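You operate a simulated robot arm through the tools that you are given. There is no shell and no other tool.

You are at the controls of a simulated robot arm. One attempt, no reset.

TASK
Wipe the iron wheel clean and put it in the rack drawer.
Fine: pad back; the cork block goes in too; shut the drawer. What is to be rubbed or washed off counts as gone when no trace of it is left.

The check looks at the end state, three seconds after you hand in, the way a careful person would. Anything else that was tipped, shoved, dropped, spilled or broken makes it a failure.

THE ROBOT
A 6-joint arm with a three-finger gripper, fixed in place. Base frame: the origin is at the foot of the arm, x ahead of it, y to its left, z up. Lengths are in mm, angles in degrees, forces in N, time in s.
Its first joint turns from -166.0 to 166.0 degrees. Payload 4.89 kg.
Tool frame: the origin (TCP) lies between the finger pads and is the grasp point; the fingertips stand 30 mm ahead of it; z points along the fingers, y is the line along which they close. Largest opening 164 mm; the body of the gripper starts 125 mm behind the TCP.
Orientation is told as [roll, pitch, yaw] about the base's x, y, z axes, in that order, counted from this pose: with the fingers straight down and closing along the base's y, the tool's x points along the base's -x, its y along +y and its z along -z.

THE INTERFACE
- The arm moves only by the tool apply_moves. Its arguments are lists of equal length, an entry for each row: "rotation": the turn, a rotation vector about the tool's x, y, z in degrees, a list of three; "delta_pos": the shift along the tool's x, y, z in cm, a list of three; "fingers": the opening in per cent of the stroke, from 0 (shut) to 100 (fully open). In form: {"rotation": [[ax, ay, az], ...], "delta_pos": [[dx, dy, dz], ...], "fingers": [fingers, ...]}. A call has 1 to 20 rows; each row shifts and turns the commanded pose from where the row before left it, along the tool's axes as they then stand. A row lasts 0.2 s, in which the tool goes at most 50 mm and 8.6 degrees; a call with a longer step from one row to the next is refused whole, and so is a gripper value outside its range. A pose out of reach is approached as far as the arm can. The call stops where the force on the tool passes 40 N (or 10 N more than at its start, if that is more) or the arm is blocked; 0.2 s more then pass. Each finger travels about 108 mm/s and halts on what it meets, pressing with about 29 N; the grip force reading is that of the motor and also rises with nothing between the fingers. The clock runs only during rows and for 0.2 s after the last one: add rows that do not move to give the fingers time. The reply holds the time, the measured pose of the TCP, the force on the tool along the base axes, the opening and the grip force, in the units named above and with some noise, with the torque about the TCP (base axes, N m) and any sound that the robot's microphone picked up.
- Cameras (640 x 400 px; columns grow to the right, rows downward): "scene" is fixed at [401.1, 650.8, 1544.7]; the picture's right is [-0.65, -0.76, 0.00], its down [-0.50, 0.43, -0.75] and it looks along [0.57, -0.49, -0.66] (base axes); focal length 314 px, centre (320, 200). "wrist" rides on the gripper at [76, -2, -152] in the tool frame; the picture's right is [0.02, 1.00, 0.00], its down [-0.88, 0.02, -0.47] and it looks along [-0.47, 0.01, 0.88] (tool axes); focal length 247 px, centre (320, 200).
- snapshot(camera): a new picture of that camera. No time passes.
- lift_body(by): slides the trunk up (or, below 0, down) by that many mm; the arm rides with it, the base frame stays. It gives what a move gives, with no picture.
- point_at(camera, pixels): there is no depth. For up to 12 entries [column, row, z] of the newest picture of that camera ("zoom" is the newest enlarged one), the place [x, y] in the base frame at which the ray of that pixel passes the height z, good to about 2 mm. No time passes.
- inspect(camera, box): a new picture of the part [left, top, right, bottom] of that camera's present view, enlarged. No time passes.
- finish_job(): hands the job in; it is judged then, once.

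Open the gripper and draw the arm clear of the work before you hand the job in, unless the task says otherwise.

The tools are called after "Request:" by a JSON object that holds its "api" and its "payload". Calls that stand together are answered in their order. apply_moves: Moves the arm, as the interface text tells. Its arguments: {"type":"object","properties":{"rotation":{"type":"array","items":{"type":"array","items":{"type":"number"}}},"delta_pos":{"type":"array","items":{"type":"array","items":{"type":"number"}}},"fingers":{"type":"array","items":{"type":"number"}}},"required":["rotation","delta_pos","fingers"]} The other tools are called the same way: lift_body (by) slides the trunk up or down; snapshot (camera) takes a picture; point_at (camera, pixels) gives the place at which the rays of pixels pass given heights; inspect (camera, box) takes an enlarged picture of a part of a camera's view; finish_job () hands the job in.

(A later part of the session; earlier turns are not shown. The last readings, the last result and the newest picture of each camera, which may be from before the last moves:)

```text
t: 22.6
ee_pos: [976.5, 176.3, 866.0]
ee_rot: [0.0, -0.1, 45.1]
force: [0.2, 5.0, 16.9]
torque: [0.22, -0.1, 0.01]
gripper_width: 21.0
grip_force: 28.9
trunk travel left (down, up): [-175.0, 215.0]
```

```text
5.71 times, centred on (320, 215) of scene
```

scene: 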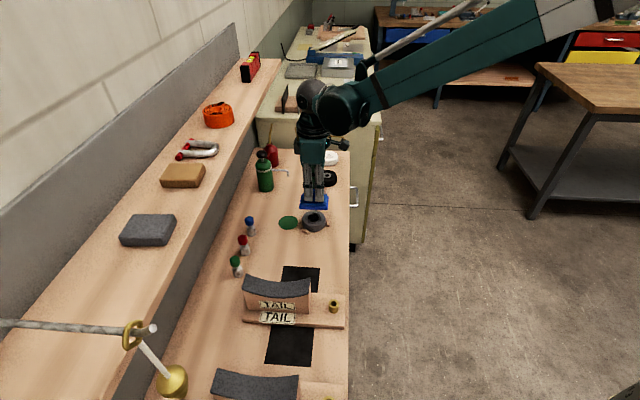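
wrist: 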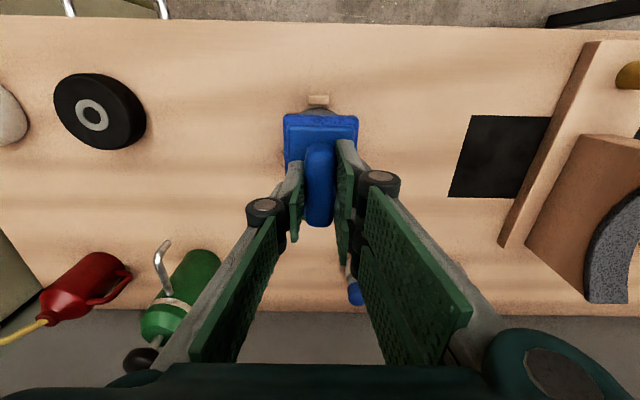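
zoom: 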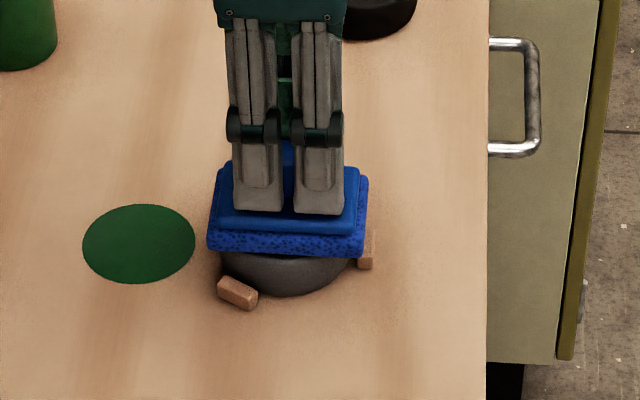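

I lift the pad and shift it aside (towards its home) to inspect the wheel top.

Request:
{"api": "apply_moves", "payload": {"rotation": [[0, 0, 0], [0, 0, 0], [0, 0, 0], [0, 0, 0], [0, 0, 0], [0, 0, 0]], "delta_pos": [[0, 0, -3], [0, 0, -3], [0, 4, 0], [0, 4, 0], [0, 4, 0], [0, 0, 0]], "fingers": [0, 0, 0, 0, 0, 0]}}

Request:
{"api": "inspect", "payload": {"camera": "scene", "box": [290, 195, 340, 245]}}

Request:
{"api": "snapshot", "payload": {"camera": "wrist"}}

```text
t: 24.0
ee_pos: [892.3, 261.0, 924.2]
ee_rot: [0.0, 0.0, 45.0]
force: [-0.7, -0.2, -0.4]
torque: [-0.01, -0.02, -0.01]
gripper_width: 21.2
grip_force: 29.2
trunk travel left (down, up): [-175.0, 215.0]
```

```text
8.00 times, centred on (315, 220) of scene
```

zoom: 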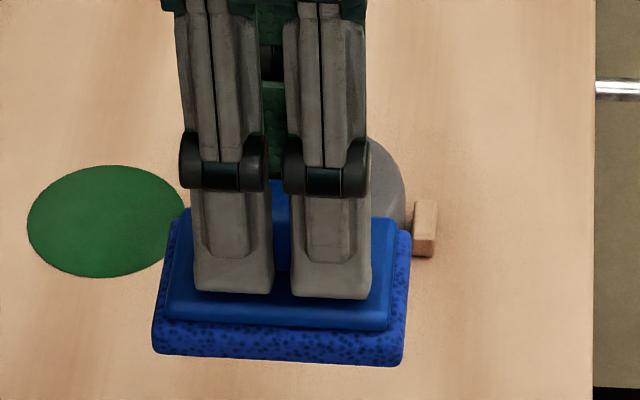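

```text
taken
```

wrist: 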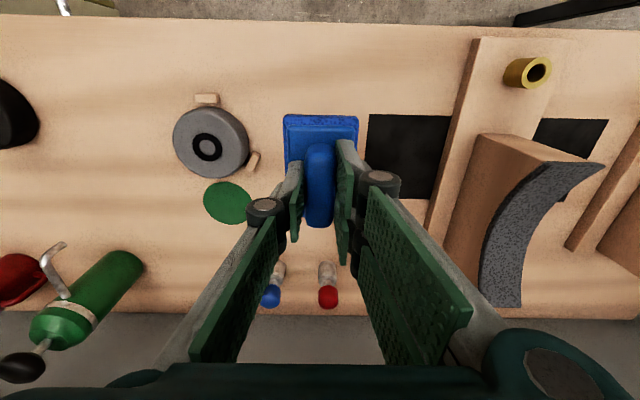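

The stain seems gone: the wheel at (210,143) shows only a ring and bore. I zoom in to check for residue.

Request:
{"api": "inspect", "payload": {"camera": "wrist", "box": [165, 85, 265, 195]}}

Request:
{"api": "inspect", "payload": {"camera": "wrist", "box": [190, 125, 225, 165]}}

```text
3.64 times, centred on (215, 140) of wrist
```

zoom: 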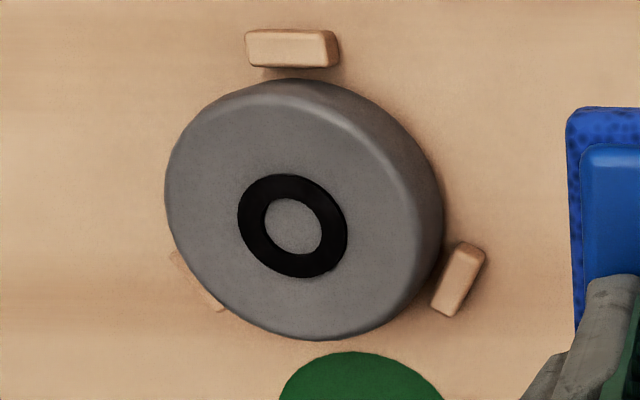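

```text
10.00 times, centred on (208, 145) of wrist
```

zoom: 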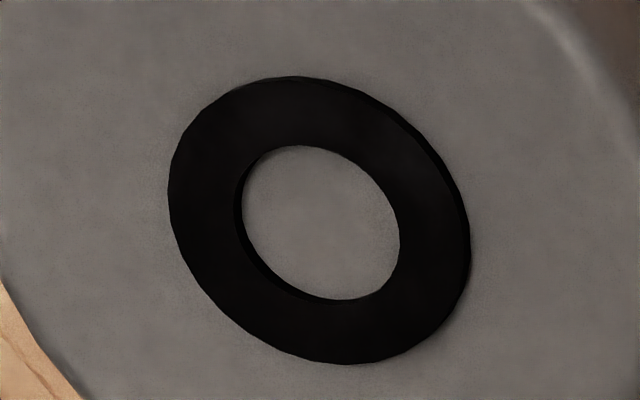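

The wheel is spotless, showing only the black bearing ring. I bring the pad back over its home spot, first to 20 mm above it.

Request:
{"api": "apply_moves", "payload": {"rotation": [[0, 0, 0], [0, 0, 0], [0, 0, 0], [0, 0, 0], [0, 0, 0]], "delta_pos": [[0.26, 2.13, 0], [0.26, 2.13, 0], [0, 0, 3.5], [0, 0, 3.3], [0, 0, 0]], "fingers": [0, 0, 0, 0, 0]}}

```text
t: 25.2
ee_pos: [859.3, 287.3, 855.8]
ee_rot: [0.0, 0.0, 44.9]
force: [-0.1, -0.3, -0.5]
torque: [-0.04, 0.03, -0.03]
gripper_width: 21.3
grip_force: 28.8
trunk travel left (down, up): [-175.0, 215.0]
```

Position matches home within 1 mm. I lower the last 18 mm gently.

Request:
{"api": "apply_moves", "payload": {"rotation": [[0, 0, 0], [0, 0, 0], [0, 0, 0], [0, 0, 0]], "delta_pos": [[0, 0, 1.0], [0, 0, 0.6], [0, 0, 0.2], [0, 0, 0]], "fingers": [0, 0, 0, 0]}}

```text
t: 26.2
ee_pos: [859.2, 287.4, 838.3]
ee_rot: [-0.1, 0.1, 45.0]
force: [0.0, 0.2, -0.7]
torque: [0.02, 0.05, -0.01]
gripper_width: 21.2
grip_force: 28.1
trunk travel left (down, up): [-175.0, 215.0]
```

Not yet touching at 838.3 (home 836.6); lower 2 mm more in steps.

Request:
{"api": "apply_moves", "payload": {"rotation": [[0, 0, 0], [0, 0, 0], [0, 0, 0]], "delta_pos": [[0, 0, 0.1], [0, 0, 0.1], [0, 0, 0]], "fingers": [0, 0, 0]}}

Request:
{"api": "inspect", "payload": {"camera": "scene", "box": [280, 210, 350, 290]}}

```text
t: 27.0
ee_pos: [860.0, 288.2, 838.0]
ee_rot: [0.0, -0.1, 45.0]
force: [-0.2, 0.1, -0.9]
torque: [0.0, 0.01, 0.0]
gripper_width: 21.3
grip_force: 29.2
trunk travel left (down, up): [-175.0, 215.0]
```

```text
5.00 times, centred on (315, 250) of scene
```

zoom: 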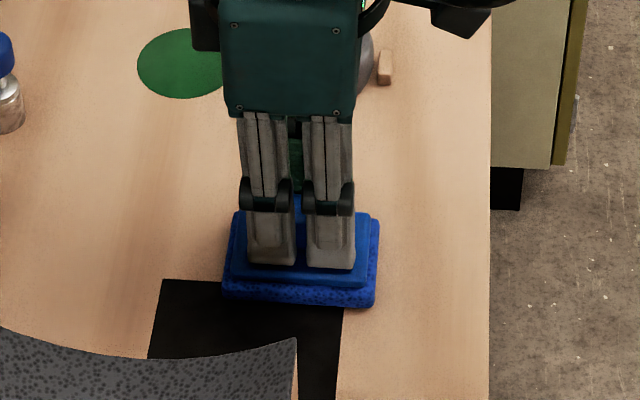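

Still no contact force; lower another couple of mm until it touches.

Request:
{"api": "apply_moves", "payload": {"rotation": [[0, 0, 0], [0, 0, 0], [0, 0, 0]], "delta_pos": [[0.05, 0.05, 0.1], [0, 0, 0.1], [0, 0, 0]], "fingers": [0, 0, 0]}}

```text
t: 27.8
ee_pos: [857.9, 287.2, 836.6]
ee_rot: [0.0, 0.0, 45.1]
force: [1.8, 0.9, 8.3]
torque: [0.06, -0.01, 0.0]
gripper_width: 21.3
grip_force: 29.1
trunk travel left (down, up): [-175.0, 215.0]
```

Contact (8.3 N) at exactly the home height. I open the fingers to 45 % and rise straight up.

Request:
{"api": "apply_moves", "payload": {"rotation": [[0, 0, 0], [0, 0, 0], [0, 0, 0], [0, 0, 0], [0, 0, 0], [0, 0, 0], [0, 0, 0], [0, 0, 0]], "delta_pos": [[0, 0, 0], [0, 0, 0], [0, 0, 0], [0, 0, -1], [0, 0, -3], [0, 0, -4], [0, 0, -4], [0, 0, 0]], "fingers": [20, 45, 45, 45, 45, 45, 45, 45]}}

Request:
{"api": "snapshot", "payload": {"camera": "wrist"}}

Request:
{"api": "inspect", "payload": {"camera": "scene", "box": [285, 200, 345, 280]}}

```text
t: 29.6
ee_pos: [858.5, 287.5, 955.6]
ee_rot: [-0.1, 0.0, 45.0]
force: [0.6, -0.1, 1.2]
torque: [0.01, -0.07, 0.0]
gripper_width: 74.1
grip_force: 0.1
trunk travel left (down, up): [-175.0, 215.0]
```

```text
taken
```

wrist: 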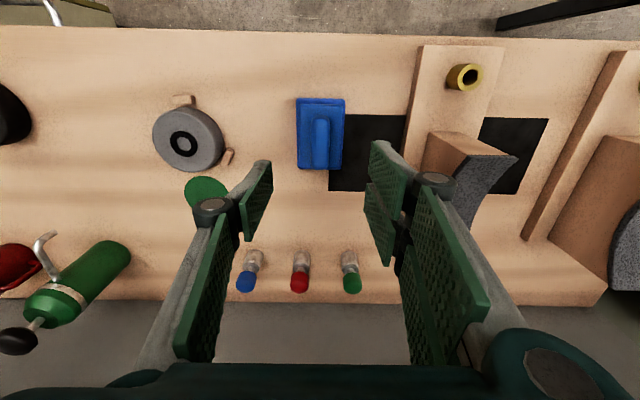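

```text
5.00 times, centred on (315, 240) of scene
```

zoom: 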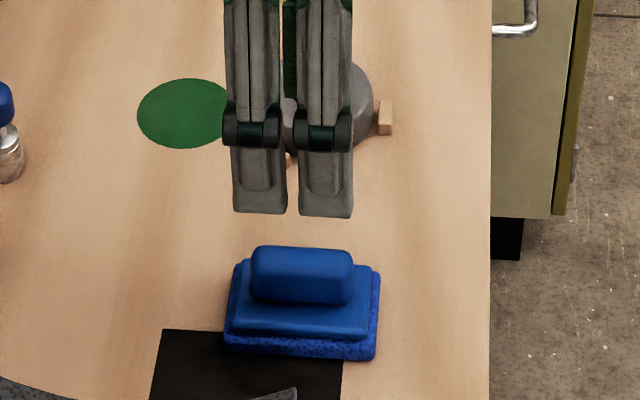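

The pad is back; it looks turned by perhaps 3° versus before. I zoom in from the wrist to measure its orientation.

Request:
{"api": "inspect", "payload": {"camera": "wrist", "box": [270, 75, 370, 195]}}

Request:
{"api": "point_at", "payload": {"camera": "scene", "pixels": [[295.6, 270, 782], [326, 272, 782], [327.4, 255, 795], [298.4, 252, 795]]}}

```text
3.33 times, centred on (320, 135) of wrist
```

zoom: 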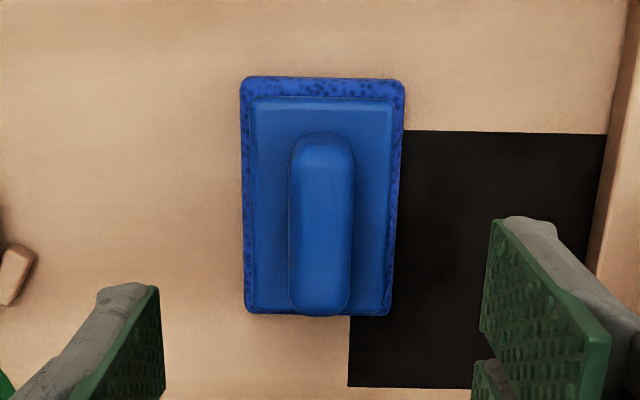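

```text
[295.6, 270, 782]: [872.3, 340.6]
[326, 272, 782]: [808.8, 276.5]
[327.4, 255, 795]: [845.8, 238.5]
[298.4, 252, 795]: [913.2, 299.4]
```

The pad is within 2 mm of its original spot and only ~2° straighter, which is fine. Now for the drawer: I retreat in front of the bench and tilt the tool towards horizontal.

Request:
{"api": "apply_moves", "payload": {"rotation": [[0, 0, 0], [0, 0, 0], [0, 0, 0], [0, 0, 0], [0, 0, 0], [0, 0, 0], [0, 0, 0], [0, 0, 0], [0, 0, 0], [0, 0, 0], [0, 0, 0], [0, -8, 0], [0, -8, 0], [0, -8, 0], [0, -8, 0], [0, -8, 0]], "delta_pos": [[3.45, -2.69, 0.5], [3.45, -2.69, 0.5], [3.45, -2.69, 0.5], [3.45, -2.69, 0.5], [3.45, -2.69, 0.5], [3.45, -2.69, 0.5], [3.45, -2.69, 0.5], [3.45, -2.69, 0.5], [3.45, -2.69, 0.5], [3.45, -2.69, 0.5], [3.45, -2.69, 0.5], [0, 0, 0], [0, 0, 0], [0, 0, 0], [0, 0, 0], [0, 0, 0]], "fingers": [45, 45, 45, 45, 45, 45, 45, 45, 45, 45, 45, 45, 45, 45, 45, 45]}}

Request:
{"api": "snapshot", "payload": {"camera": "wrist"}}

Request:
{"api": "snapshot", "payload": {"camera": "scene"}}

```text
t: 33.0
ee_pos: [798.8, -190.0, 900.7]
ee_rot: [-0.1, -40.1, 45.0]
force: [-0.1, 1.6, 0.4]
torque: [-0.13, -0.02, -0.07]
gripper_width: 73.6
grip_force: 0.1
trunk travel left (down, up): [-175.0, 215.0]
```

```text
taken
```

wrist: 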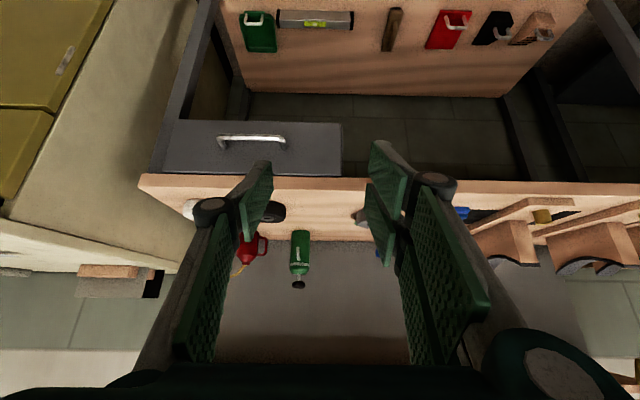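

```text
taken
```

scene: 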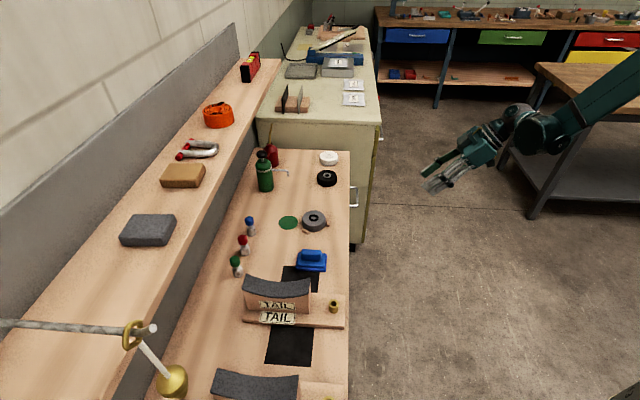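

I zoom on the drawer front and measure the handle ends and drawer-front corners.

Request:
{"api": "inspect", "payload": {"camera": "wrist", "box": [140, 90, 370, 220]}}

Request:
{"api": "point_at", "payload": {"camera": "wrist", "pixels": [[220, 141, 686], [285, 142, 686], [252, 140, 686], [252, 140, 676], [252, 140, 696], [252, 180, 780], [150, 183, 780], [222, 150, 686], [284, 151, 686]]}}

```text
2.78 times, centred on (255, 155) of wrist
```

zoom: 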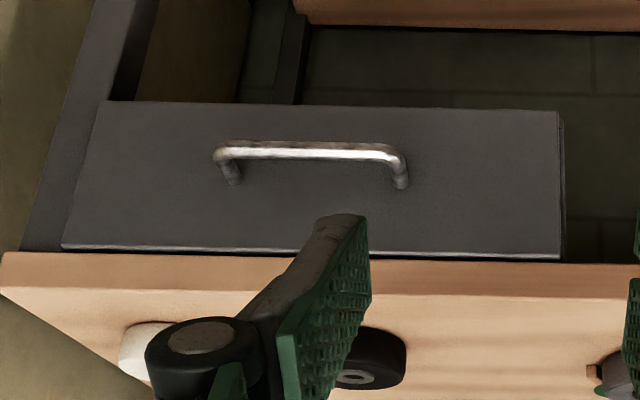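

```text
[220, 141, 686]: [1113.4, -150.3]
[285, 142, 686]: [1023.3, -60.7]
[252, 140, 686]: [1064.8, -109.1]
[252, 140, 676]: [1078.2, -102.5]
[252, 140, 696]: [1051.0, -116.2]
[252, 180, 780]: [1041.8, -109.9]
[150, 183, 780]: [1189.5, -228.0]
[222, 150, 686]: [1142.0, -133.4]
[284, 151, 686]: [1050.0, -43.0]
```

Handle bar: n≈673, t≈829, z≈688 (base ≈ (1062,-110)). I finish tilting to horizontal and roll 90° so the fingers close vertically.

Request:
{"api": "apply_moves", "payload": {"rotation": [[0, -8.33, 0], [0, -8.33, 0], [0, -8.33, 0], [0, -8.33, 0], [0, -8.33, 0], [0, -8.35, 0], [0, 0, 8.2], [0, 0, 8.2], [0, 0, 8.2], [0, 0, 8.2], [0, 0, 8.2], [0, 0, 8.2], [0, 0, 8.2], [0, 0, 8.2], [0, 0, 8.2], [0, 0, 8.2], [0, 0, 8.0], [0, 0, 0]], "delta_pos": [[0, 0, 0], [0, 0, 0], [0, 0, 0], [0, 0, 0], [0, 0, 0], [0, 0, 0], [0, 0, 0], [0, 0, 0], [0, 0, 0], [0, 0, 0], [0, 0, 0], [0, 0, 0], [0, 0, 0], [0, 0, 0], [0, 0, 0], [0, 0, 0], [0, 0, 0], [0, 0, 0]], "fingers": [45, 45, 45, 45, 45, 45, 45, 45, 45, 45, 45, 45, 45, 45, 45, 45, 45, 45]}}

Request:
{"api": "snapshot", "payload": {"camera": "wrist"}}

Request:
{"api": "snapshot", "payload": {"camera": "scene"}}

```text
t: 36.8
ee_pos: [824.7, -209.5, 922.4]
ee_rot: [90.0, 0.0, -44.9]
force: [0.4, -0.4, -0.1]
torque: [0.01, 0.02, 0.0]
gripper_width: 74.0
grip_force: 0.1
out of reach, approached as far as the arm can: row 5, 6
trunk travel left (down, up): [-175.0, 215.0]
```

```text
taken
```

wrist: 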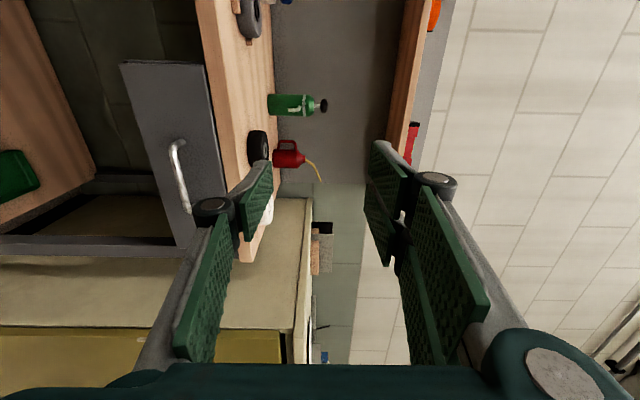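

```text
taken
```

scene: 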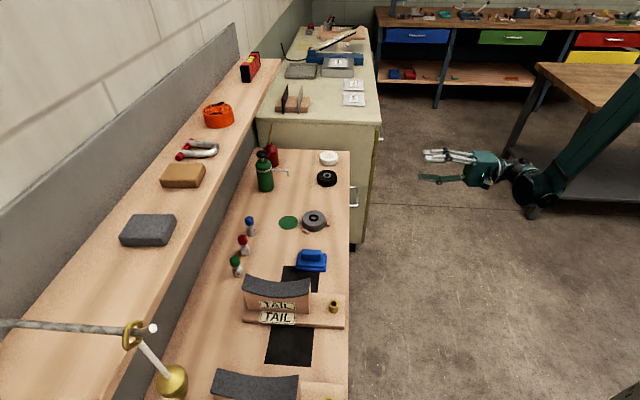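

The tool now points horizontally at the bench with vertical closing (tool x=−t, y=up, z=+n). I lower to handle height and shift along to t≈829, staying ~190 mm in front.

Request:
{"api": "apply_moves", "payload": {"rotation": [[0, 0, 0], [0, 0, 0], [0, 0, 0], [0, 0, 0], [0, 0, 0], [0, 0, 0], [0, 0, 0], [0, 0, 0], [0, 0, 0]], "delta_pos": [[-1.22, -2.93, 0.6], [-1.22, -2.93, 0.6], [-1.22, -2.93, 0.6], [-1.22, -2.93, 0.6], [-1.22, -2.93, 0.6], [-1.22, -2.93, 0.6], [-1.22, -2.93, 0.6], [-1.22, -2.93, 0.6], [0, 0, 0]], "fingers": [45, 45, 45, 45, 45, 45, 45, 45, 45]}}

Request:
{"api": "snapshot", "payload": {"camera": "wrist"}}

Request:
{"api": "snapshot", "payload": {"camera": "scene"}}

```text
t: 38.8
ee_pos: [933.0, -247.0, 691.4]
ee_rot: [90.0, 0.0, -44.9]
force: [0.1, 0.0, 0.4]
torque: [0.0, 0.05, -0.04]
gripper_width: 73.6
grip_force: 0.0
out of reach, approached as far as the arm can: row 1, 3
trunk travel left (down, up): [-175.0, 215.0]
```

```text
taken
```

wrist: 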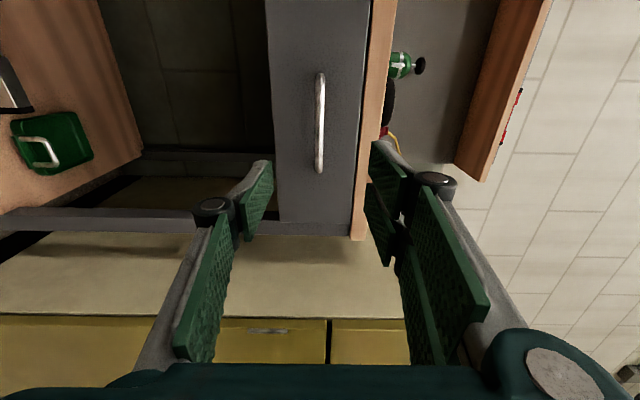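

```text
taken
```

scene: 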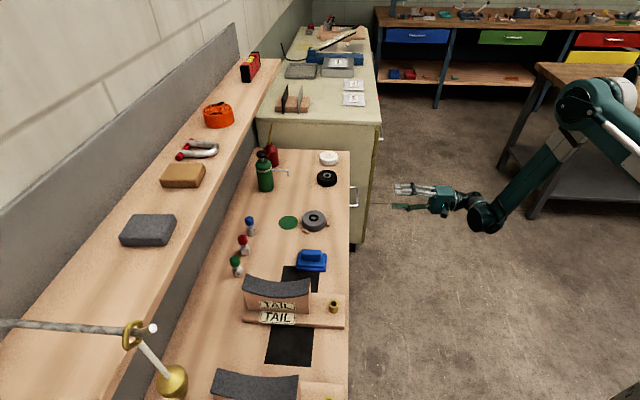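

The bar appears at column 320 (rows 75–170), so height matches at z≈691. I advance towards the handle with fingers at 35 %.

Request:
{"api": "apply_moves", "payload": {"rotation": [[0, 0, 0], [0, 0, 0], [0, 0, 0], [0, 0, 0], [0, 0, 0]], "delta_pos": [[0.4, 0, 4.0], [0.4, 0, 4.0], [0, 0, 4.0], [0, 0, 2.5], [0, 0, 0]], "fingers": [35, 35, 35, 35, 35]}}

Request:
{"api": "snapshot", "payload": {"camera": "wrist"}}

Request:
{"api": "inspect", "payload": {"camera": "scene", "box": [320, 150, 420, 240]}}

```text
t: 40.0
ee_pos: [1030.8, -137.7, 689.5]
ee_rot: [90.0, 0.1, -45.1]
force: [-0.5, -0.6, -0.3]
torque: [-0.01, -0.01, 0.03]
gripper_width: 57.5
grip_force: 0.1
trunk travel left (down, up): [-175.0, 215.0]
```

```text
taken
```

wrist: 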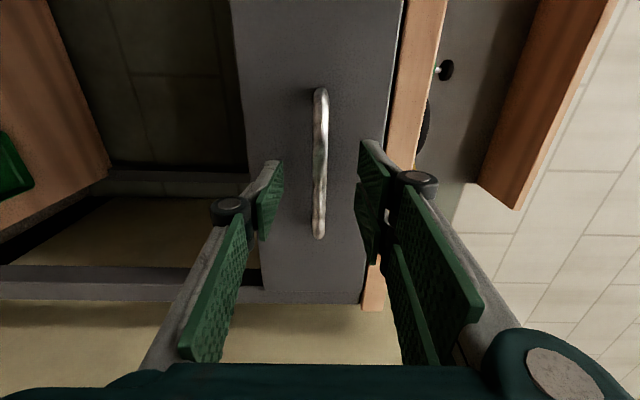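

```text
4.44 times, centred on (370, 195) of scene
```

zoom: 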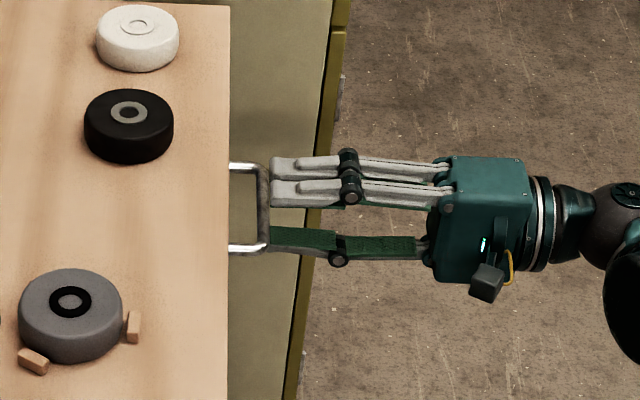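

The bar is centred between the fingertips (col 320). I advance 24 mm so the tips pass the bar, then close.

Request:
{"api": "apply_moves", "payload": {"rotation": [[0, 0, 0], [0, 0, 0], [0, 0, 0], [0, 0, 0], [0, 0, 0], [0, 0, 0]], "delta_pos": [[0, 0, 1.4], [0, 0, 1.0], [0, 0, 0], [0, 0, 0], [0, 0, 0], [0, 0, 0]], "fingers": [35, 35, 35, 15, 0, 0]}}

Request:
{"api": "snapshot", "payload": {"camera": "wrist"}}

Request:
{"api": "inspect", "payload": {"camera": "scene", "box": [320, 150, 420, 240]}}

```text
t: 41.4
ee_pos: [1047.5, -122.6, 690.0]
ee_rot: [90.0, 0.0, -45.0]
force: [-0.4, 1.7, -5.9]
torque: [-0.03, 0.01, -0.08]
gripper_width: 10.9
grip_force: 45.5
trunk travel left (down, up): [-175.0, 215.0]
```

```text
taken
```

wrist: 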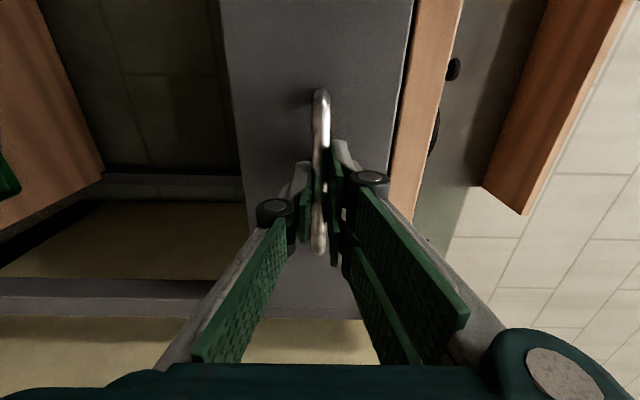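

```text
4.44 times, centred on (370, 195) of scene
```

zoom: 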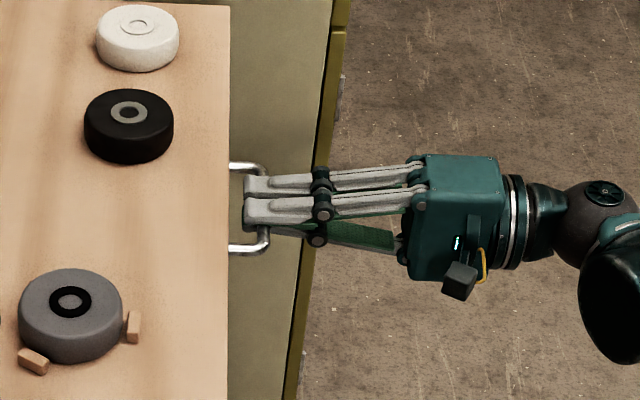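

The bar is gripped (10.9 mm). I pull the drawer straight out (−n), a few cm first.

Request:
{"api": "apply_moves", "payload": {"rotation": [[0, 0, 0], [0, 0, 0], [0, 0, 0], [0, 0, 0], [0, 0, 0]], "delta_pos": [[0, 0, -1], [0, 0, -2], [0, 0, -2], [0, 0, -2], [0, 0, 0]], "fingers": [0, 0, 0, 0, 0]}}

Request:
{"api": "inspect", "payload": {"camera": "scene", "box": [300, 140, 440, 260]}}

```text
t: 42.6
ee_pos: [998.9, -171.0, 690.2]
ee_rot: [89.9, 0.0, -45.0]
force: [-7.4, 6.7, -22.8]
torque: [-0.23, 0.09, -0.24]
gripper_width: 11.0
grip_force: 44.9
trunk travel left (down, up): [-175.0, 215.0]
```

```text
3.33 times, centred on (370, 200) of scene
```

zoom: 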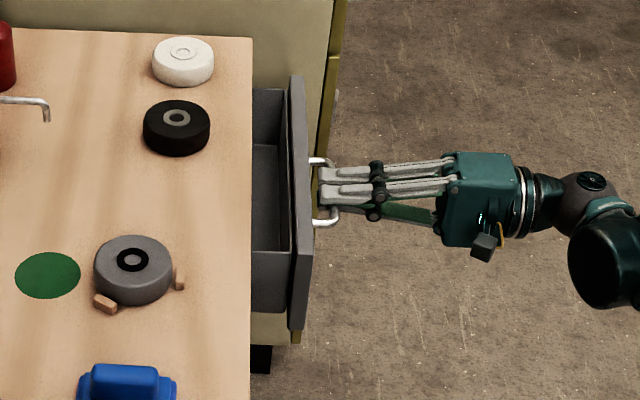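

The drawer slides open smoothly; there's a −23 N vertical load, so I ease down 1 mm while pulling further.

Request:
{"api": "apply_moves", "payload": {"rotation": [[0, 0, 0], [0, 0, 0], [0, 0, 0], [0, 0, 0], [0, 0, 0], [0, 0, 0]], "delta_pos": [[0, -0.1, -1], [0, 0, -2], [0, 0, -2], [0, 0, -2], [0, 0, -2], [0, 0, 0]], "fingers": [0, 0, 0, 0, 0, 0]}}

Request:
{"api": "inspect", "payload": {"camera": "scene", "box": [300, 140, 440, 260]}}

```text
t: 44.0
ee_pos: [933.3, -237.6, 690.0]
ee_rot: [90.0, 0.0, -45.2]
force: [-2.4, 1.6, -1.0]
torque: [-0.02, -0.03, 0.04]
gripper_width: 10.9
grip_force: 44.9
trunk travel left (down, up): [-175.0, 215.0]
```

```text
3.33 times, centred on (370, 200) of scene
```

zoom: 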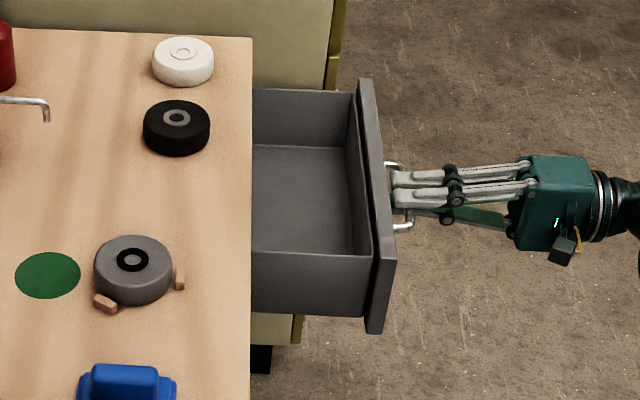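

Drawer is out 162 mm and empty. I pull another 60 mm.

Request:
{"api": "apply_moves", "payload": {"rotation": [[0, 0, 0], [0, 0, 0], [0, 0, 0], [0, 0, 0], [0, 0, 0]], "delta_pos": [[0, 0, -1.5], [0, 0, -1.5], [0, 0, -1.5], [0, 0, -1.5], [0, 0, 0]], "fingers": [0, 0, 0, 0, 0]}}

Request:
{"api": "inspect", "payload": {"camera": "scene", "box": [300, 140, 440, 260]}}

```text
t: 45.2
ee_pos: [891.8, -279.1, 689.8]
ee_rot: [90.0, 0.0, -45.0]
force: [7.1, -6.8, -1.1]
torque: [-0.06, -0.04, 0.0]
gripper_width: 10.9
grip_force: 45.3
trunk travel left (down, up): [-175.0, 215.0]
```

```text
3.33 times, centred on (370, 200) of scene
```

zoom: 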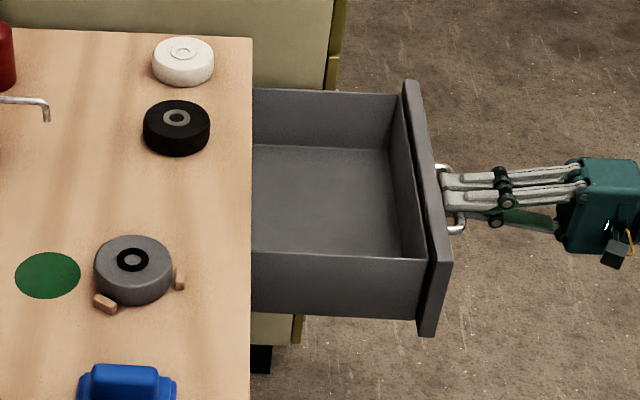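

Drawer is out 221 mm—enough room for both items. I release the handle, back off, and rise clear.

Request:
{"api": "apply_moves", "payload": {"rotation": [[0, 0, 0], [0, 0, 0], [0, 0, 0], [0, 0, 0], [0, 0, 0], [0, 0, 0], [0, 0, 0], [0, 0, 0], [0, 0, 0], [0, 0, 0], [0, 0, 0]], "delta_pos": [[0, 0, 0], [0, 0, 0], [0, 0, -2], [0, 0, -3], [0, 3, -1], [0, 4, 0], [0, 4, 0], [0, 4, 0], [0, 4, 0], [0, 4, 0], [0, 0, 0]], "fingers": [35, 35, 35, 35, 35, 35, 35, 35, 35, 35, 35]}}

Request:
{"api": "snapshot", "payload": {"camera": "scene"}}

Request:
{"api": "snapshot", "payload": {"camera": "wrist"}}

```text
t: 47.6
ee_pos: [849.9, -319.3, 919.8]
ee_rot: [90.0, 0.1, -45.0]
force: [0.0, 0.0, 0.3]
torque: [-0.02, 0.03, 0.01]
gripper_width: 57.2
grip_force: 0.0
trunk travel left (down, up): [-175.0, 215.0]
```

```text
taken
```

scene: 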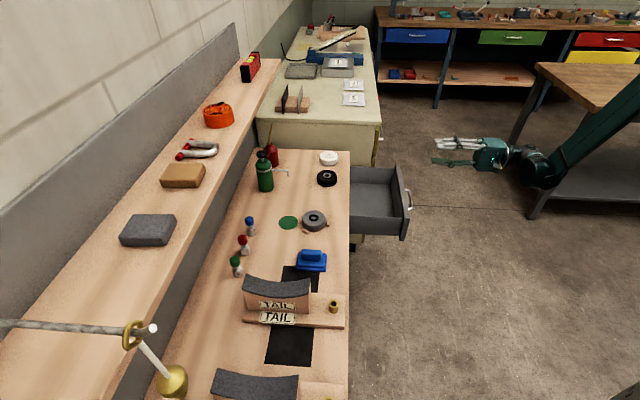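

```text
taken
```

wrist: 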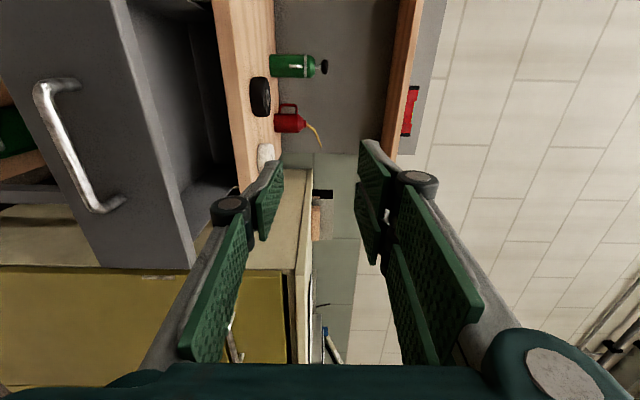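

Drawer stays open. I roll and tilt the tool back to pointing straight down.

Request:
{"api": "apply_moves", "payload": {"rotation": [[0, 0, -8.2], [0, 0, -8.2], [0, 0, -8.2], [0, 0, -8.2], [0, 0, -8.2], [0, 0, -8.2], [0, 0, -8.2], [0, 0, -8.2], [0, 0, -8.2], [0, 0, -8.2], [0, 0, -8.0], [0, 8.2, 0], [0, 8.2, 0], [0, 8.2, 0], [0, 8.2, 0], [0, 8.2, 0], [0, 8.2, 0], [0, 8.2, 0], [0, 8.2, 0], [0, 8.2, 0]], "delta_pos": [[0, 0, 0], [0, 0, 0], [0, 0, 0], [0, 0, 0], [0, 0, 0], [0, 0, 0], [0, 0, 0], [0, 0, 0], [0, 0, 0], [0, 0, 0], [0, 0, 0], [0, 0, 0], [0, 0, 0], [0, 0, 0], [0, 0, 0], [0, 0, 0], [0, 0, 0], [0, 0, 0], [0, 0, 0], [0, 0, 0]], "fingers": [35, 35, 35, 35, 35, 35, 35, 35, 35, 35, 35, 35, 35, 35, 35, 35, 35, 35, 35, 35]}}

Request:
{"api": "apply_moves", "payload": {"rotation": [[0, 8.2, 0], [0, 8.0, 0], [0, 0, 0]], "delta_pos": [[0, 0, 0], [0, 0, 0], [0, 0, 0]], "fingers": [35, 35, 35]}}

Request:
{"api": "snapshot", "payload": {"camera": "wrist"}}

Request:
{"api": "snapshot", "payload": {"camera": "scene"}}

```text
t: 51.8
ee_pos: [849.6, -321.6, 921.2]
ee_rot: [0.0, -16.1, 44.9]
force: [-1.2, -0.8, 0.0]
torque: [0.15, -0.1, 0.01]
gripper_width: 57.6
grip_force: 0.1
trunk travel left (down, up): [-175.0, 215.0]
```

```text
t: 52.6
ee_pos: [849.6, -320.4, 921.4]
ee_rot: [-0.1, 0.1, 45.0]
force: [0.2, -0.7, 0.6]
torque: [0.06, 0.02, -0.01]
gripper_width: 57.5
grip_force: 0.1
trunk travel left (down, up): [-175.0, 215.0]
```

```text
taken
```

wrist: 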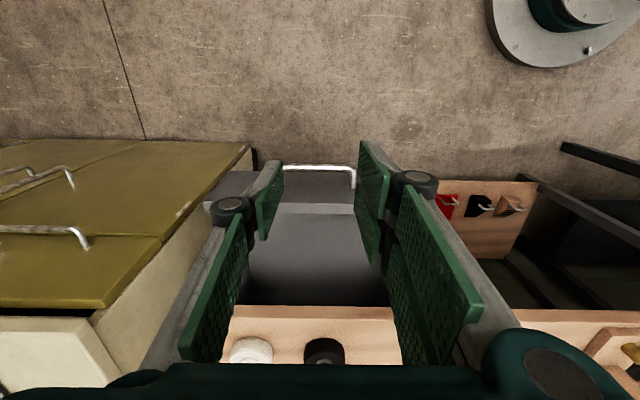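

```text
taken
```

scene: 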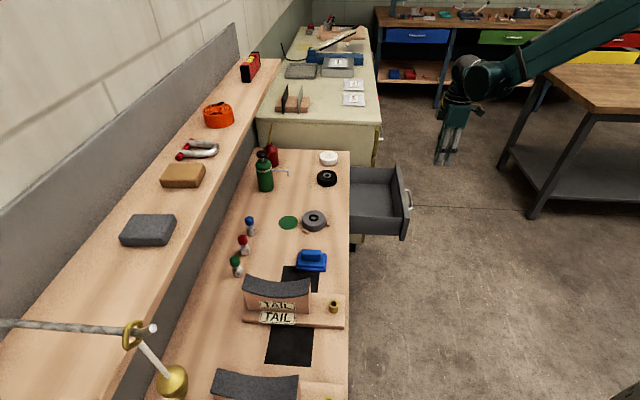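

Now I move over the wheel with fingers open to 75 % and check alignment.

Request:
{"api": "apply_moves", "payload": {"rotation": [[0, 0, 0], [0, 0, 0], [0, 0, 0], [0, 0, 0], [0, 0, 0], [0, 0, 0], [0, 0, 0], [0, 0, 0], [0, 0, 0], [0, 0, 0], [0, 0, 0], [0, 0, 0]], "delta_pos": [[-4.02, 2.36, 0], [-4.02, 2.36, 0], [-4.02, 2.36, 0], [-4.02, 2.36, 0], [-4.02, 2.36, 0], [-4.02, 2.36, 0], [-4.02, 2.36, 0], [-4.02, 2.36, 0], [-4.02, 2.36, 0], [-4.02, 2.36, 0], [-4.02, 2.36, 0], [0, 0, 0]], "fingers": [45, 55, 65, 75, 75, 75, 75, 75, 75, 75, 75, 75]}}

Request:
{"api": "snapshot", "payload": {"camera": "wrist"}}

Request:
{"api": "inspect", "payload": {"camera": "wrist", "box": [250, 70, 390, 230]}}

```text
t: 55.2
ee_pos: [980.6, 177.2, 920.9]
ee_rot: [0.1, 0.0, 45.0]
force: [0.1, 0.1, 0.1]
torque: [0.02, -0.03, -0.02]
gripper_width: 122.9
grip_force: 0.0
trunk travel left (down, up): [-175.0, 215.0]
```

```text
taken
```

wrist: 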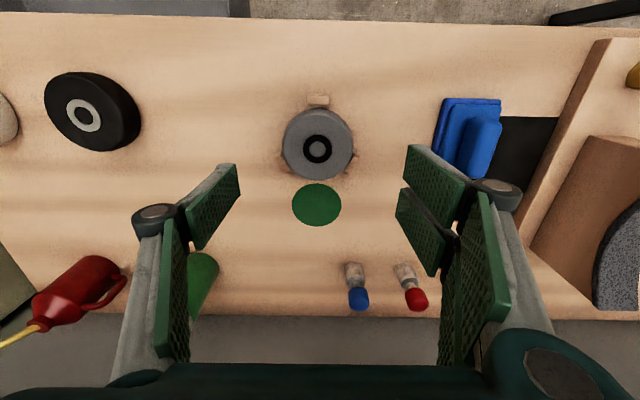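

```text
2.50 times, centred on (320, 150) of wrist
```

zoom: 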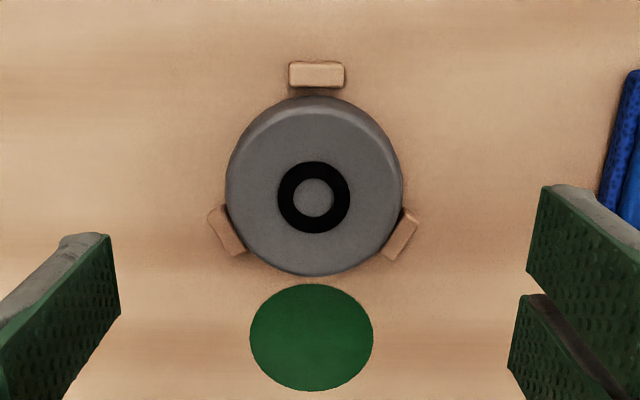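

The wheel's ring centre is at wrist ≈ (317.6,149.2); I get its base position at z=810 and the chock tops.

Request:
{"api": "point_at", "payload": {"camera": "zoom", "pixels": [[314, 198, 810], [225, 185, 800], [404, 185, 800], [316, 75, 790], [226, 232, 790], [402, 235, 790], [278, 198, 810], [350, 198, 810]]}}

Request:
{"api": "inspect", "payload": {"camera": "scene", "box": [290, 195, 345, 245]}}

```text
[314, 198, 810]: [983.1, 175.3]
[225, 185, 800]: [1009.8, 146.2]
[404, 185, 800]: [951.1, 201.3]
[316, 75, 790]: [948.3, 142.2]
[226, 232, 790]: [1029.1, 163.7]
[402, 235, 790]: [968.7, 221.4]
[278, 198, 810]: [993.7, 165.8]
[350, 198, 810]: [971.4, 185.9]
```

```text
8.00 times, centred on (318, 220) of scene
```

zoom: 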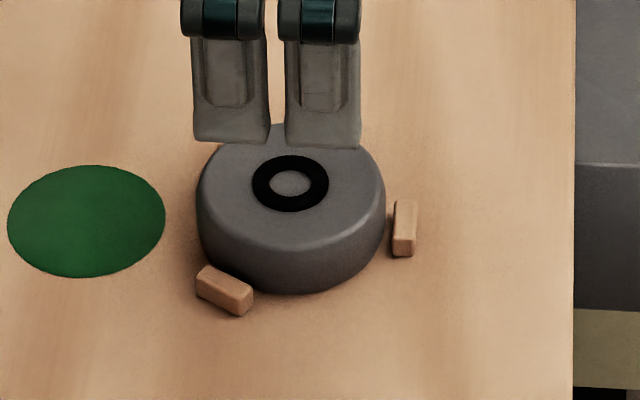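

Wheel centre is (983.1,175.3), 3 mm further along t than the TCP; chock tops ≈ z 790. I correct by 3 mm and descend so the tips stop at z≈794, above the chocks.

Request:
{"api": "apply_moves", "payload": {"rotation": [[0, 0, 0], [0, 0, 0], [0, 0, 0], [0, 0, 0], [0, 0, 0], [0, 0, 0]], "delta_pos": [[0, -0.3, 2.0], [0, 0, 2.5], [0, 0, 2.5], [0, 0, 2.0], [0, 0, 0.6], [0, 0, 0]], "fingers": [75, 75, 75, 75, 75, 75]}}

Request:
{"api": "inspect", "payload": {"camera": "wrist", "box": [200, 60, 440, 260]}}

Request:
{"api": "inspect", "payload": {"camera": "scene", "box": [280, 180, 360, 250]}}

```text
t: 56.6
ee_pos: [981.5, 173.2, 824.4]
ee_rot: [-0.1, 0.0, 44.9]
force: [-0.1, -0.2, -0.4]
torque: [0.0, 0.03, -0.01]
gripper_width: 123.0
grip_force: 0.0
trunk travel left (down, up): [-175.0, 215.0]
```

```text
2.00 times, centred on (320, 160) of wrist
```

zoom: 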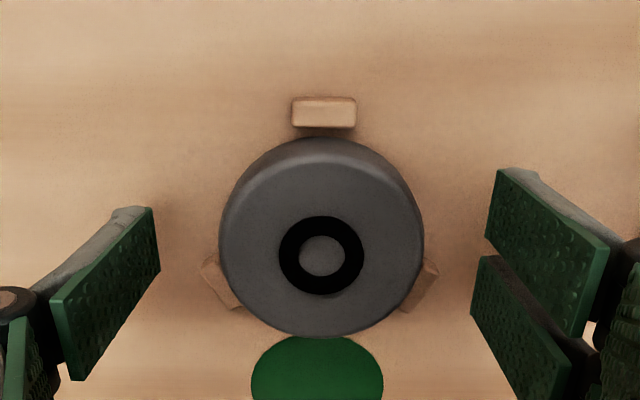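

```text
5.71 times, centred on (320, 215) of scene
```

zoom: 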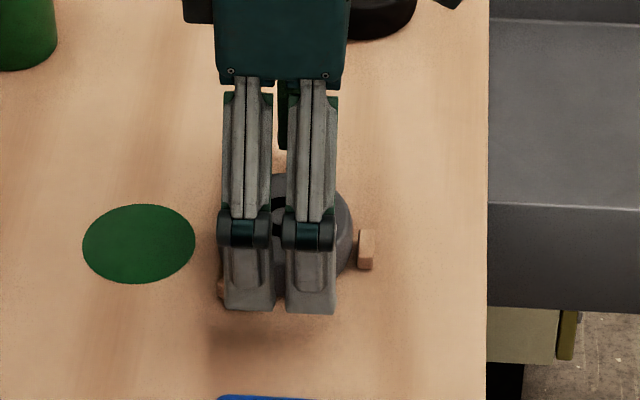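

The wheel is well centred between the fingers, tips above the chocks, no contact. I close on it gradually.

Request:
{"api": "apply_moves", "payload": {"rotation": [[0, 0, 0], [0, 0, 0], [0, 0, 0], [0, 0, 0], [0, 0, 0], [0, 0, 0]], "delta_pos": [[0, 0, 0], [0, 0, 0], [0, 0, 0], [0, 0, 0], [0, 0, 0], [0, 0, 0]], "fingers": [62, 55, 51, 47, 30, 0]}}

Request:
{"api": "inspect", "payload": {"camera": "wrist", "box": [200, 60, 440, 260]}}

Request:
{"api": "inspect", "payload": {"camera": "scene", "box": [280, 180, 360, 250]}}

```text
t: 58.0
ee_pos: [979.6, 174.8, 824.3]
ee_rot: [-0.1, 0.0, 45.0]
force: [-1.6, 1.0, 0.0]
torque: [0.15, 0.12, 0.05]
gripper_width: 78.4
grip_force: 28.9
trunk travel left (down, up): [-175.0, 215.0]
```

```text
2.00 times, centred on (320, 160) of wrist
```

zoom: 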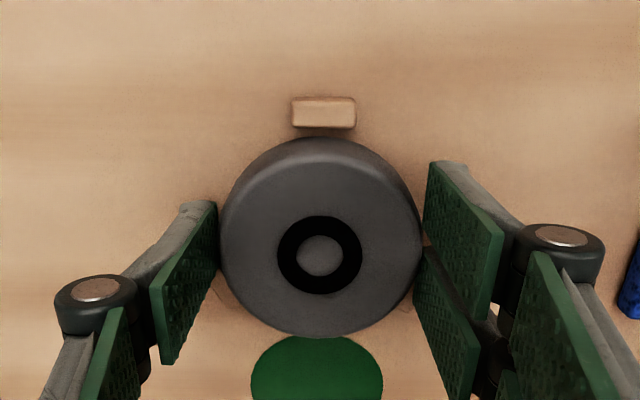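

```text
5.71 times, centred on (320, 215) of scene
```

zoom: 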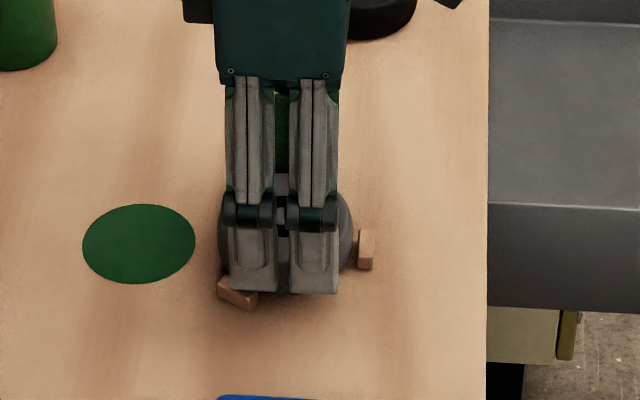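

Gripped at 78.4 mm width. I lift 2 cm slowly and check weight and grip.

Request:
{"api": "apply_moves", "payload": {"rotation": [[0, 0, 0], [0, 0, 0], [0, 0, 0], [0, 0, 0]], "delta_pos": [[0, 0, -0.5], [0, 0, -0.8], [0, 0, -1.0], [0, 0, 0]], "fingers": [0, 0, 0, 0]}}

Request:
{"api": "inspect", "payload": {"camera": "scene", "box": [280, 180, 360, 250]}}

Request:
{"api": "inspect", "payload": {"camera": "wrist", "box": [200, 60, 440, 260]}}

```text
t: 59.0
ee_pos: [980.2, 173.0, 847.2]
ee_rot: [0.0, -0.1, 45.0]
force: [-0.9, 0.2, -6.2]
torque: [-0.03, -0.04, -0.01]
gripper_width: 78.2
grip_force: 29.2
trunk travel left (down, up): [-175.0, 215.0]
```

```text
5.71 times, centred on (320, 215) of scene
```

zoom: 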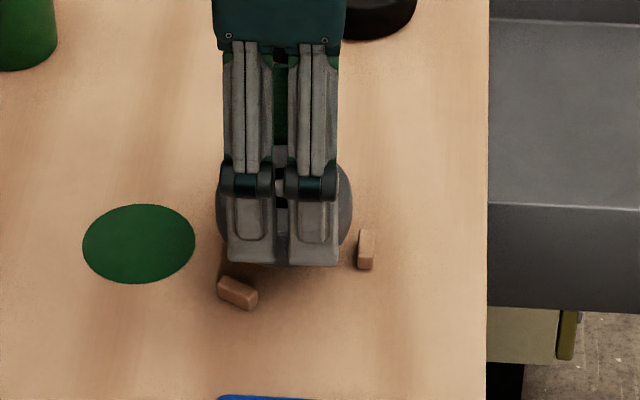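

```text
2.00 times, centred on (320, 160) of wrist
```

zoom: 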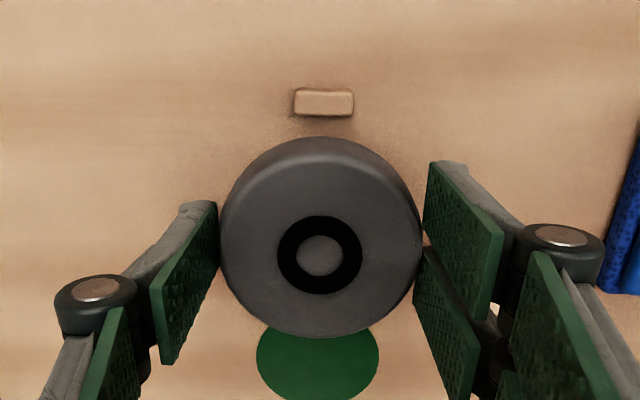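

The wheel lifts cleanly (≈6 N) with the chocks undisturbed. I raise it and carry it over the open drawer.

Request:
{"api": "apply_moves", "payload": {"rotation": [[0, 0, 0], [0, 0, 0], [0, 0, 0], [0, 0, 0], [0, 0, 0], [0, 0, 0], [0, 0, 0], [0, 0, 0], [0, 0, 0], [0, 0, 0], [0, 0, 0]], "delta_pos": [[0, 0, -2.5], [0, 0, -2.5], [0, 0, -2.5], [3.2, -2.7, 0], [3.2, -2.7, 0], [3.2, -2.7, 0], [3.2, -2.7, 0], [3.2, -2.7, 0], [3.2, -2.7, 0], [3.2, -2.7, 0], [0, 0, 0]], "fingers": [0, 0, 0, 0, 0, 0, 0, 0, 0, 0, 0]}}

Request:
{"api": "snapshot", "payload": {"camera": "wrist"}}

Request:
{"api": "snapshot", "payload": {"camera": "scene"}}

Request:
{"api": "inspect", "payload": {"camera": "scene", "box": [330, 130, 430, 250]}}

```text
t: 61.4
ee_pos: [956.5, -117.3, 919.9]
ee_rot: [0.0, 0.0, 44.8]
force: [-0.1, 0.2, -6.7]
torque: [0.06, 0.01, 0.0]
gripper_width: 78.3
grip_force: 28.6
trunk travel left (down, up): [-175.0, 215.0]
```

```text
taken
```

wrist: 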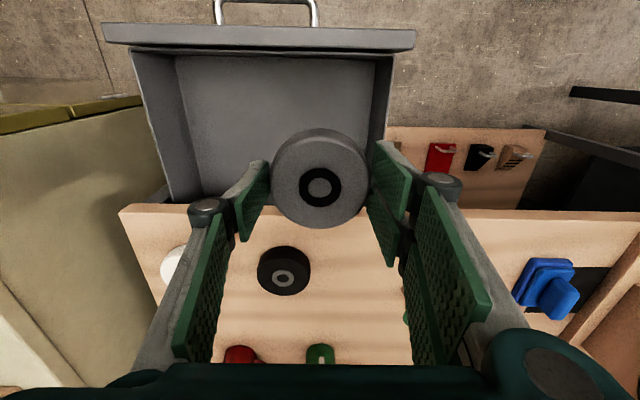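

```text
taken
```

scene: 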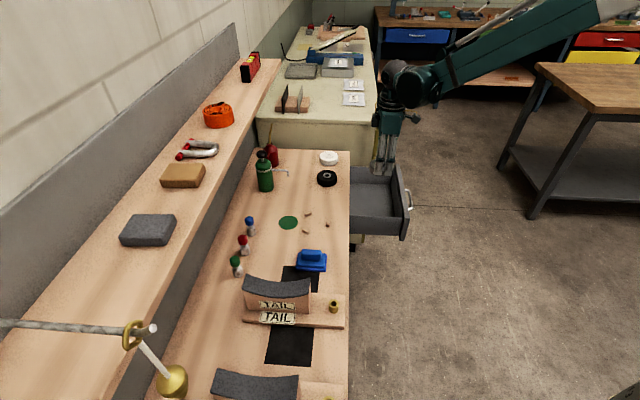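

```text
3.33 times, centred on (380, 190) of scene
```

zoom: 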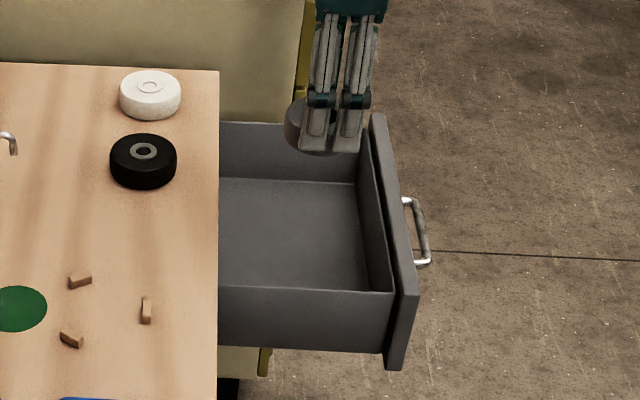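

I measure the open drawer: front-panel top corners and the floor's front corner from both cameras.

Request:
{"api": "point_at", "payload": {"camera": "zoom", "pixels": [[420, 292, 740], [420, 292, 760], [385, 117, 740], [385, 117, 760], [355, 184, 630], [355, 184, 660], [355, 184, 690], [392, 293, 720], [392, 293, 740], [217, 288, 740]]}}

Request:
{"api": "point_at", "payload": {"camera": "wrist", "pixels": [[415, 30, 740], [415, 30, 760], [104, 25, 740], [104, 25, 760], [177, 57, 630], [177, 57, 660], [177, 57, 690], [393, 55, 720], [393, 55, 740], [375, 60, 660], [132, 52, 740]]}}

Request:
{"api": "inspect", "payload": {"camera": "wrist", "box": [90, 0, 430, 220]}}

```text
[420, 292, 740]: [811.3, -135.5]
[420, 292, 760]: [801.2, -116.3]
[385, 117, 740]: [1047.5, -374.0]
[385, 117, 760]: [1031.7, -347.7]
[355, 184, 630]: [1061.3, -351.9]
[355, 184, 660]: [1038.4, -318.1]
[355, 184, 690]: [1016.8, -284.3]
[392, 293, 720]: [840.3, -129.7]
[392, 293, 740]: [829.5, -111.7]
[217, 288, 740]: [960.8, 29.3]
```

```text
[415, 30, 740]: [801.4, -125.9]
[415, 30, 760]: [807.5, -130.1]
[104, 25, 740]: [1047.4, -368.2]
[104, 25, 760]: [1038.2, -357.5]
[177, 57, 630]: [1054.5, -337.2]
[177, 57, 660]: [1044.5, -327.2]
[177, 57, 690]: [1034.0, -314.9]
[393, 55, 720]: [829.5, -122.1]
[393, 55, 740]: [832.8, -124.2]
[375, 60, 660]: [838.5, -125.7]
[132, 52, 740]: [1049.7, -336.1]
```

```text
1.82 times, centred on (260, 110) of wrist
```

zoom: 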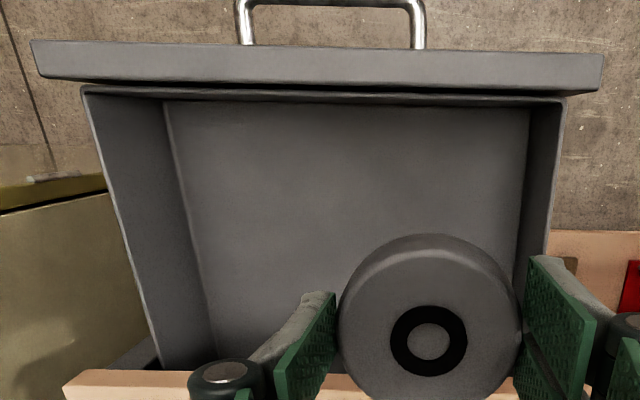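

Drawer interior: floor z≈650, t 682–974, n 507–700, rim ≈ z 735. I'll set the wheel at n≈640, t≈780 and descend stepwise, checking reach.

Request:
{"api": "apply_moves", "payload": {"rotation": [[0, 0, 0], [0, 0, 0], [0, 0, 0], [0, 0, 0], [0, 0, 0], [0, 0, 0]], "delta_pos": [[-2.3, -1.05, 0], [-2.3, -1.05, 0], [0, 0, 4], [0, 0, 4], [0, 0, 3], [0, 0, 0]], "fingers": [0, 0, 0, 0, 0, 0]}}

Request:
{"api": "snapshot", "payload": {"camera": "wrist"}}

Request:
{"api": "inspect", "payload": {"camera": "scene", "box": [310, 110, 430, 250]}}

```text
t: 62.8
ee_pos: [1002.9, -100.6, 810.6]
ee_rot: [-0.1, 0.0, 44.9]
force: [0.1, 0.7, -7.1]
torque: [0.02, 0.05, 0.02]
gripper_width: 78.2
grip_force: 29.0
trunk travel left (down, up): [-175.0, 215.0]
```

```text
taken
```

wrist: 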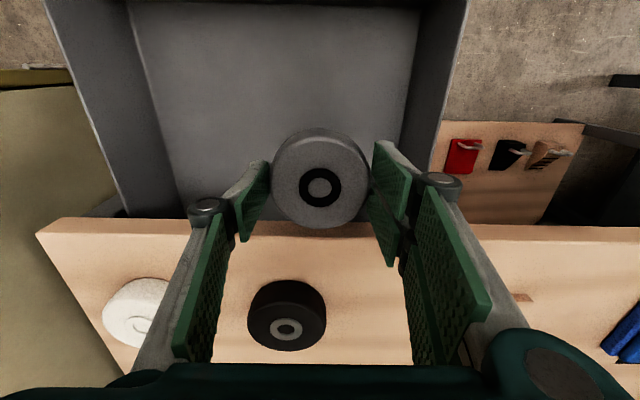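

```text
2.86 times, centred on (370, 180) of scene
```

zoom: 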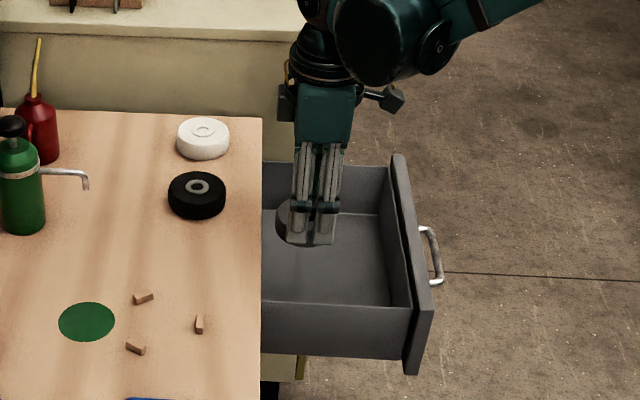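

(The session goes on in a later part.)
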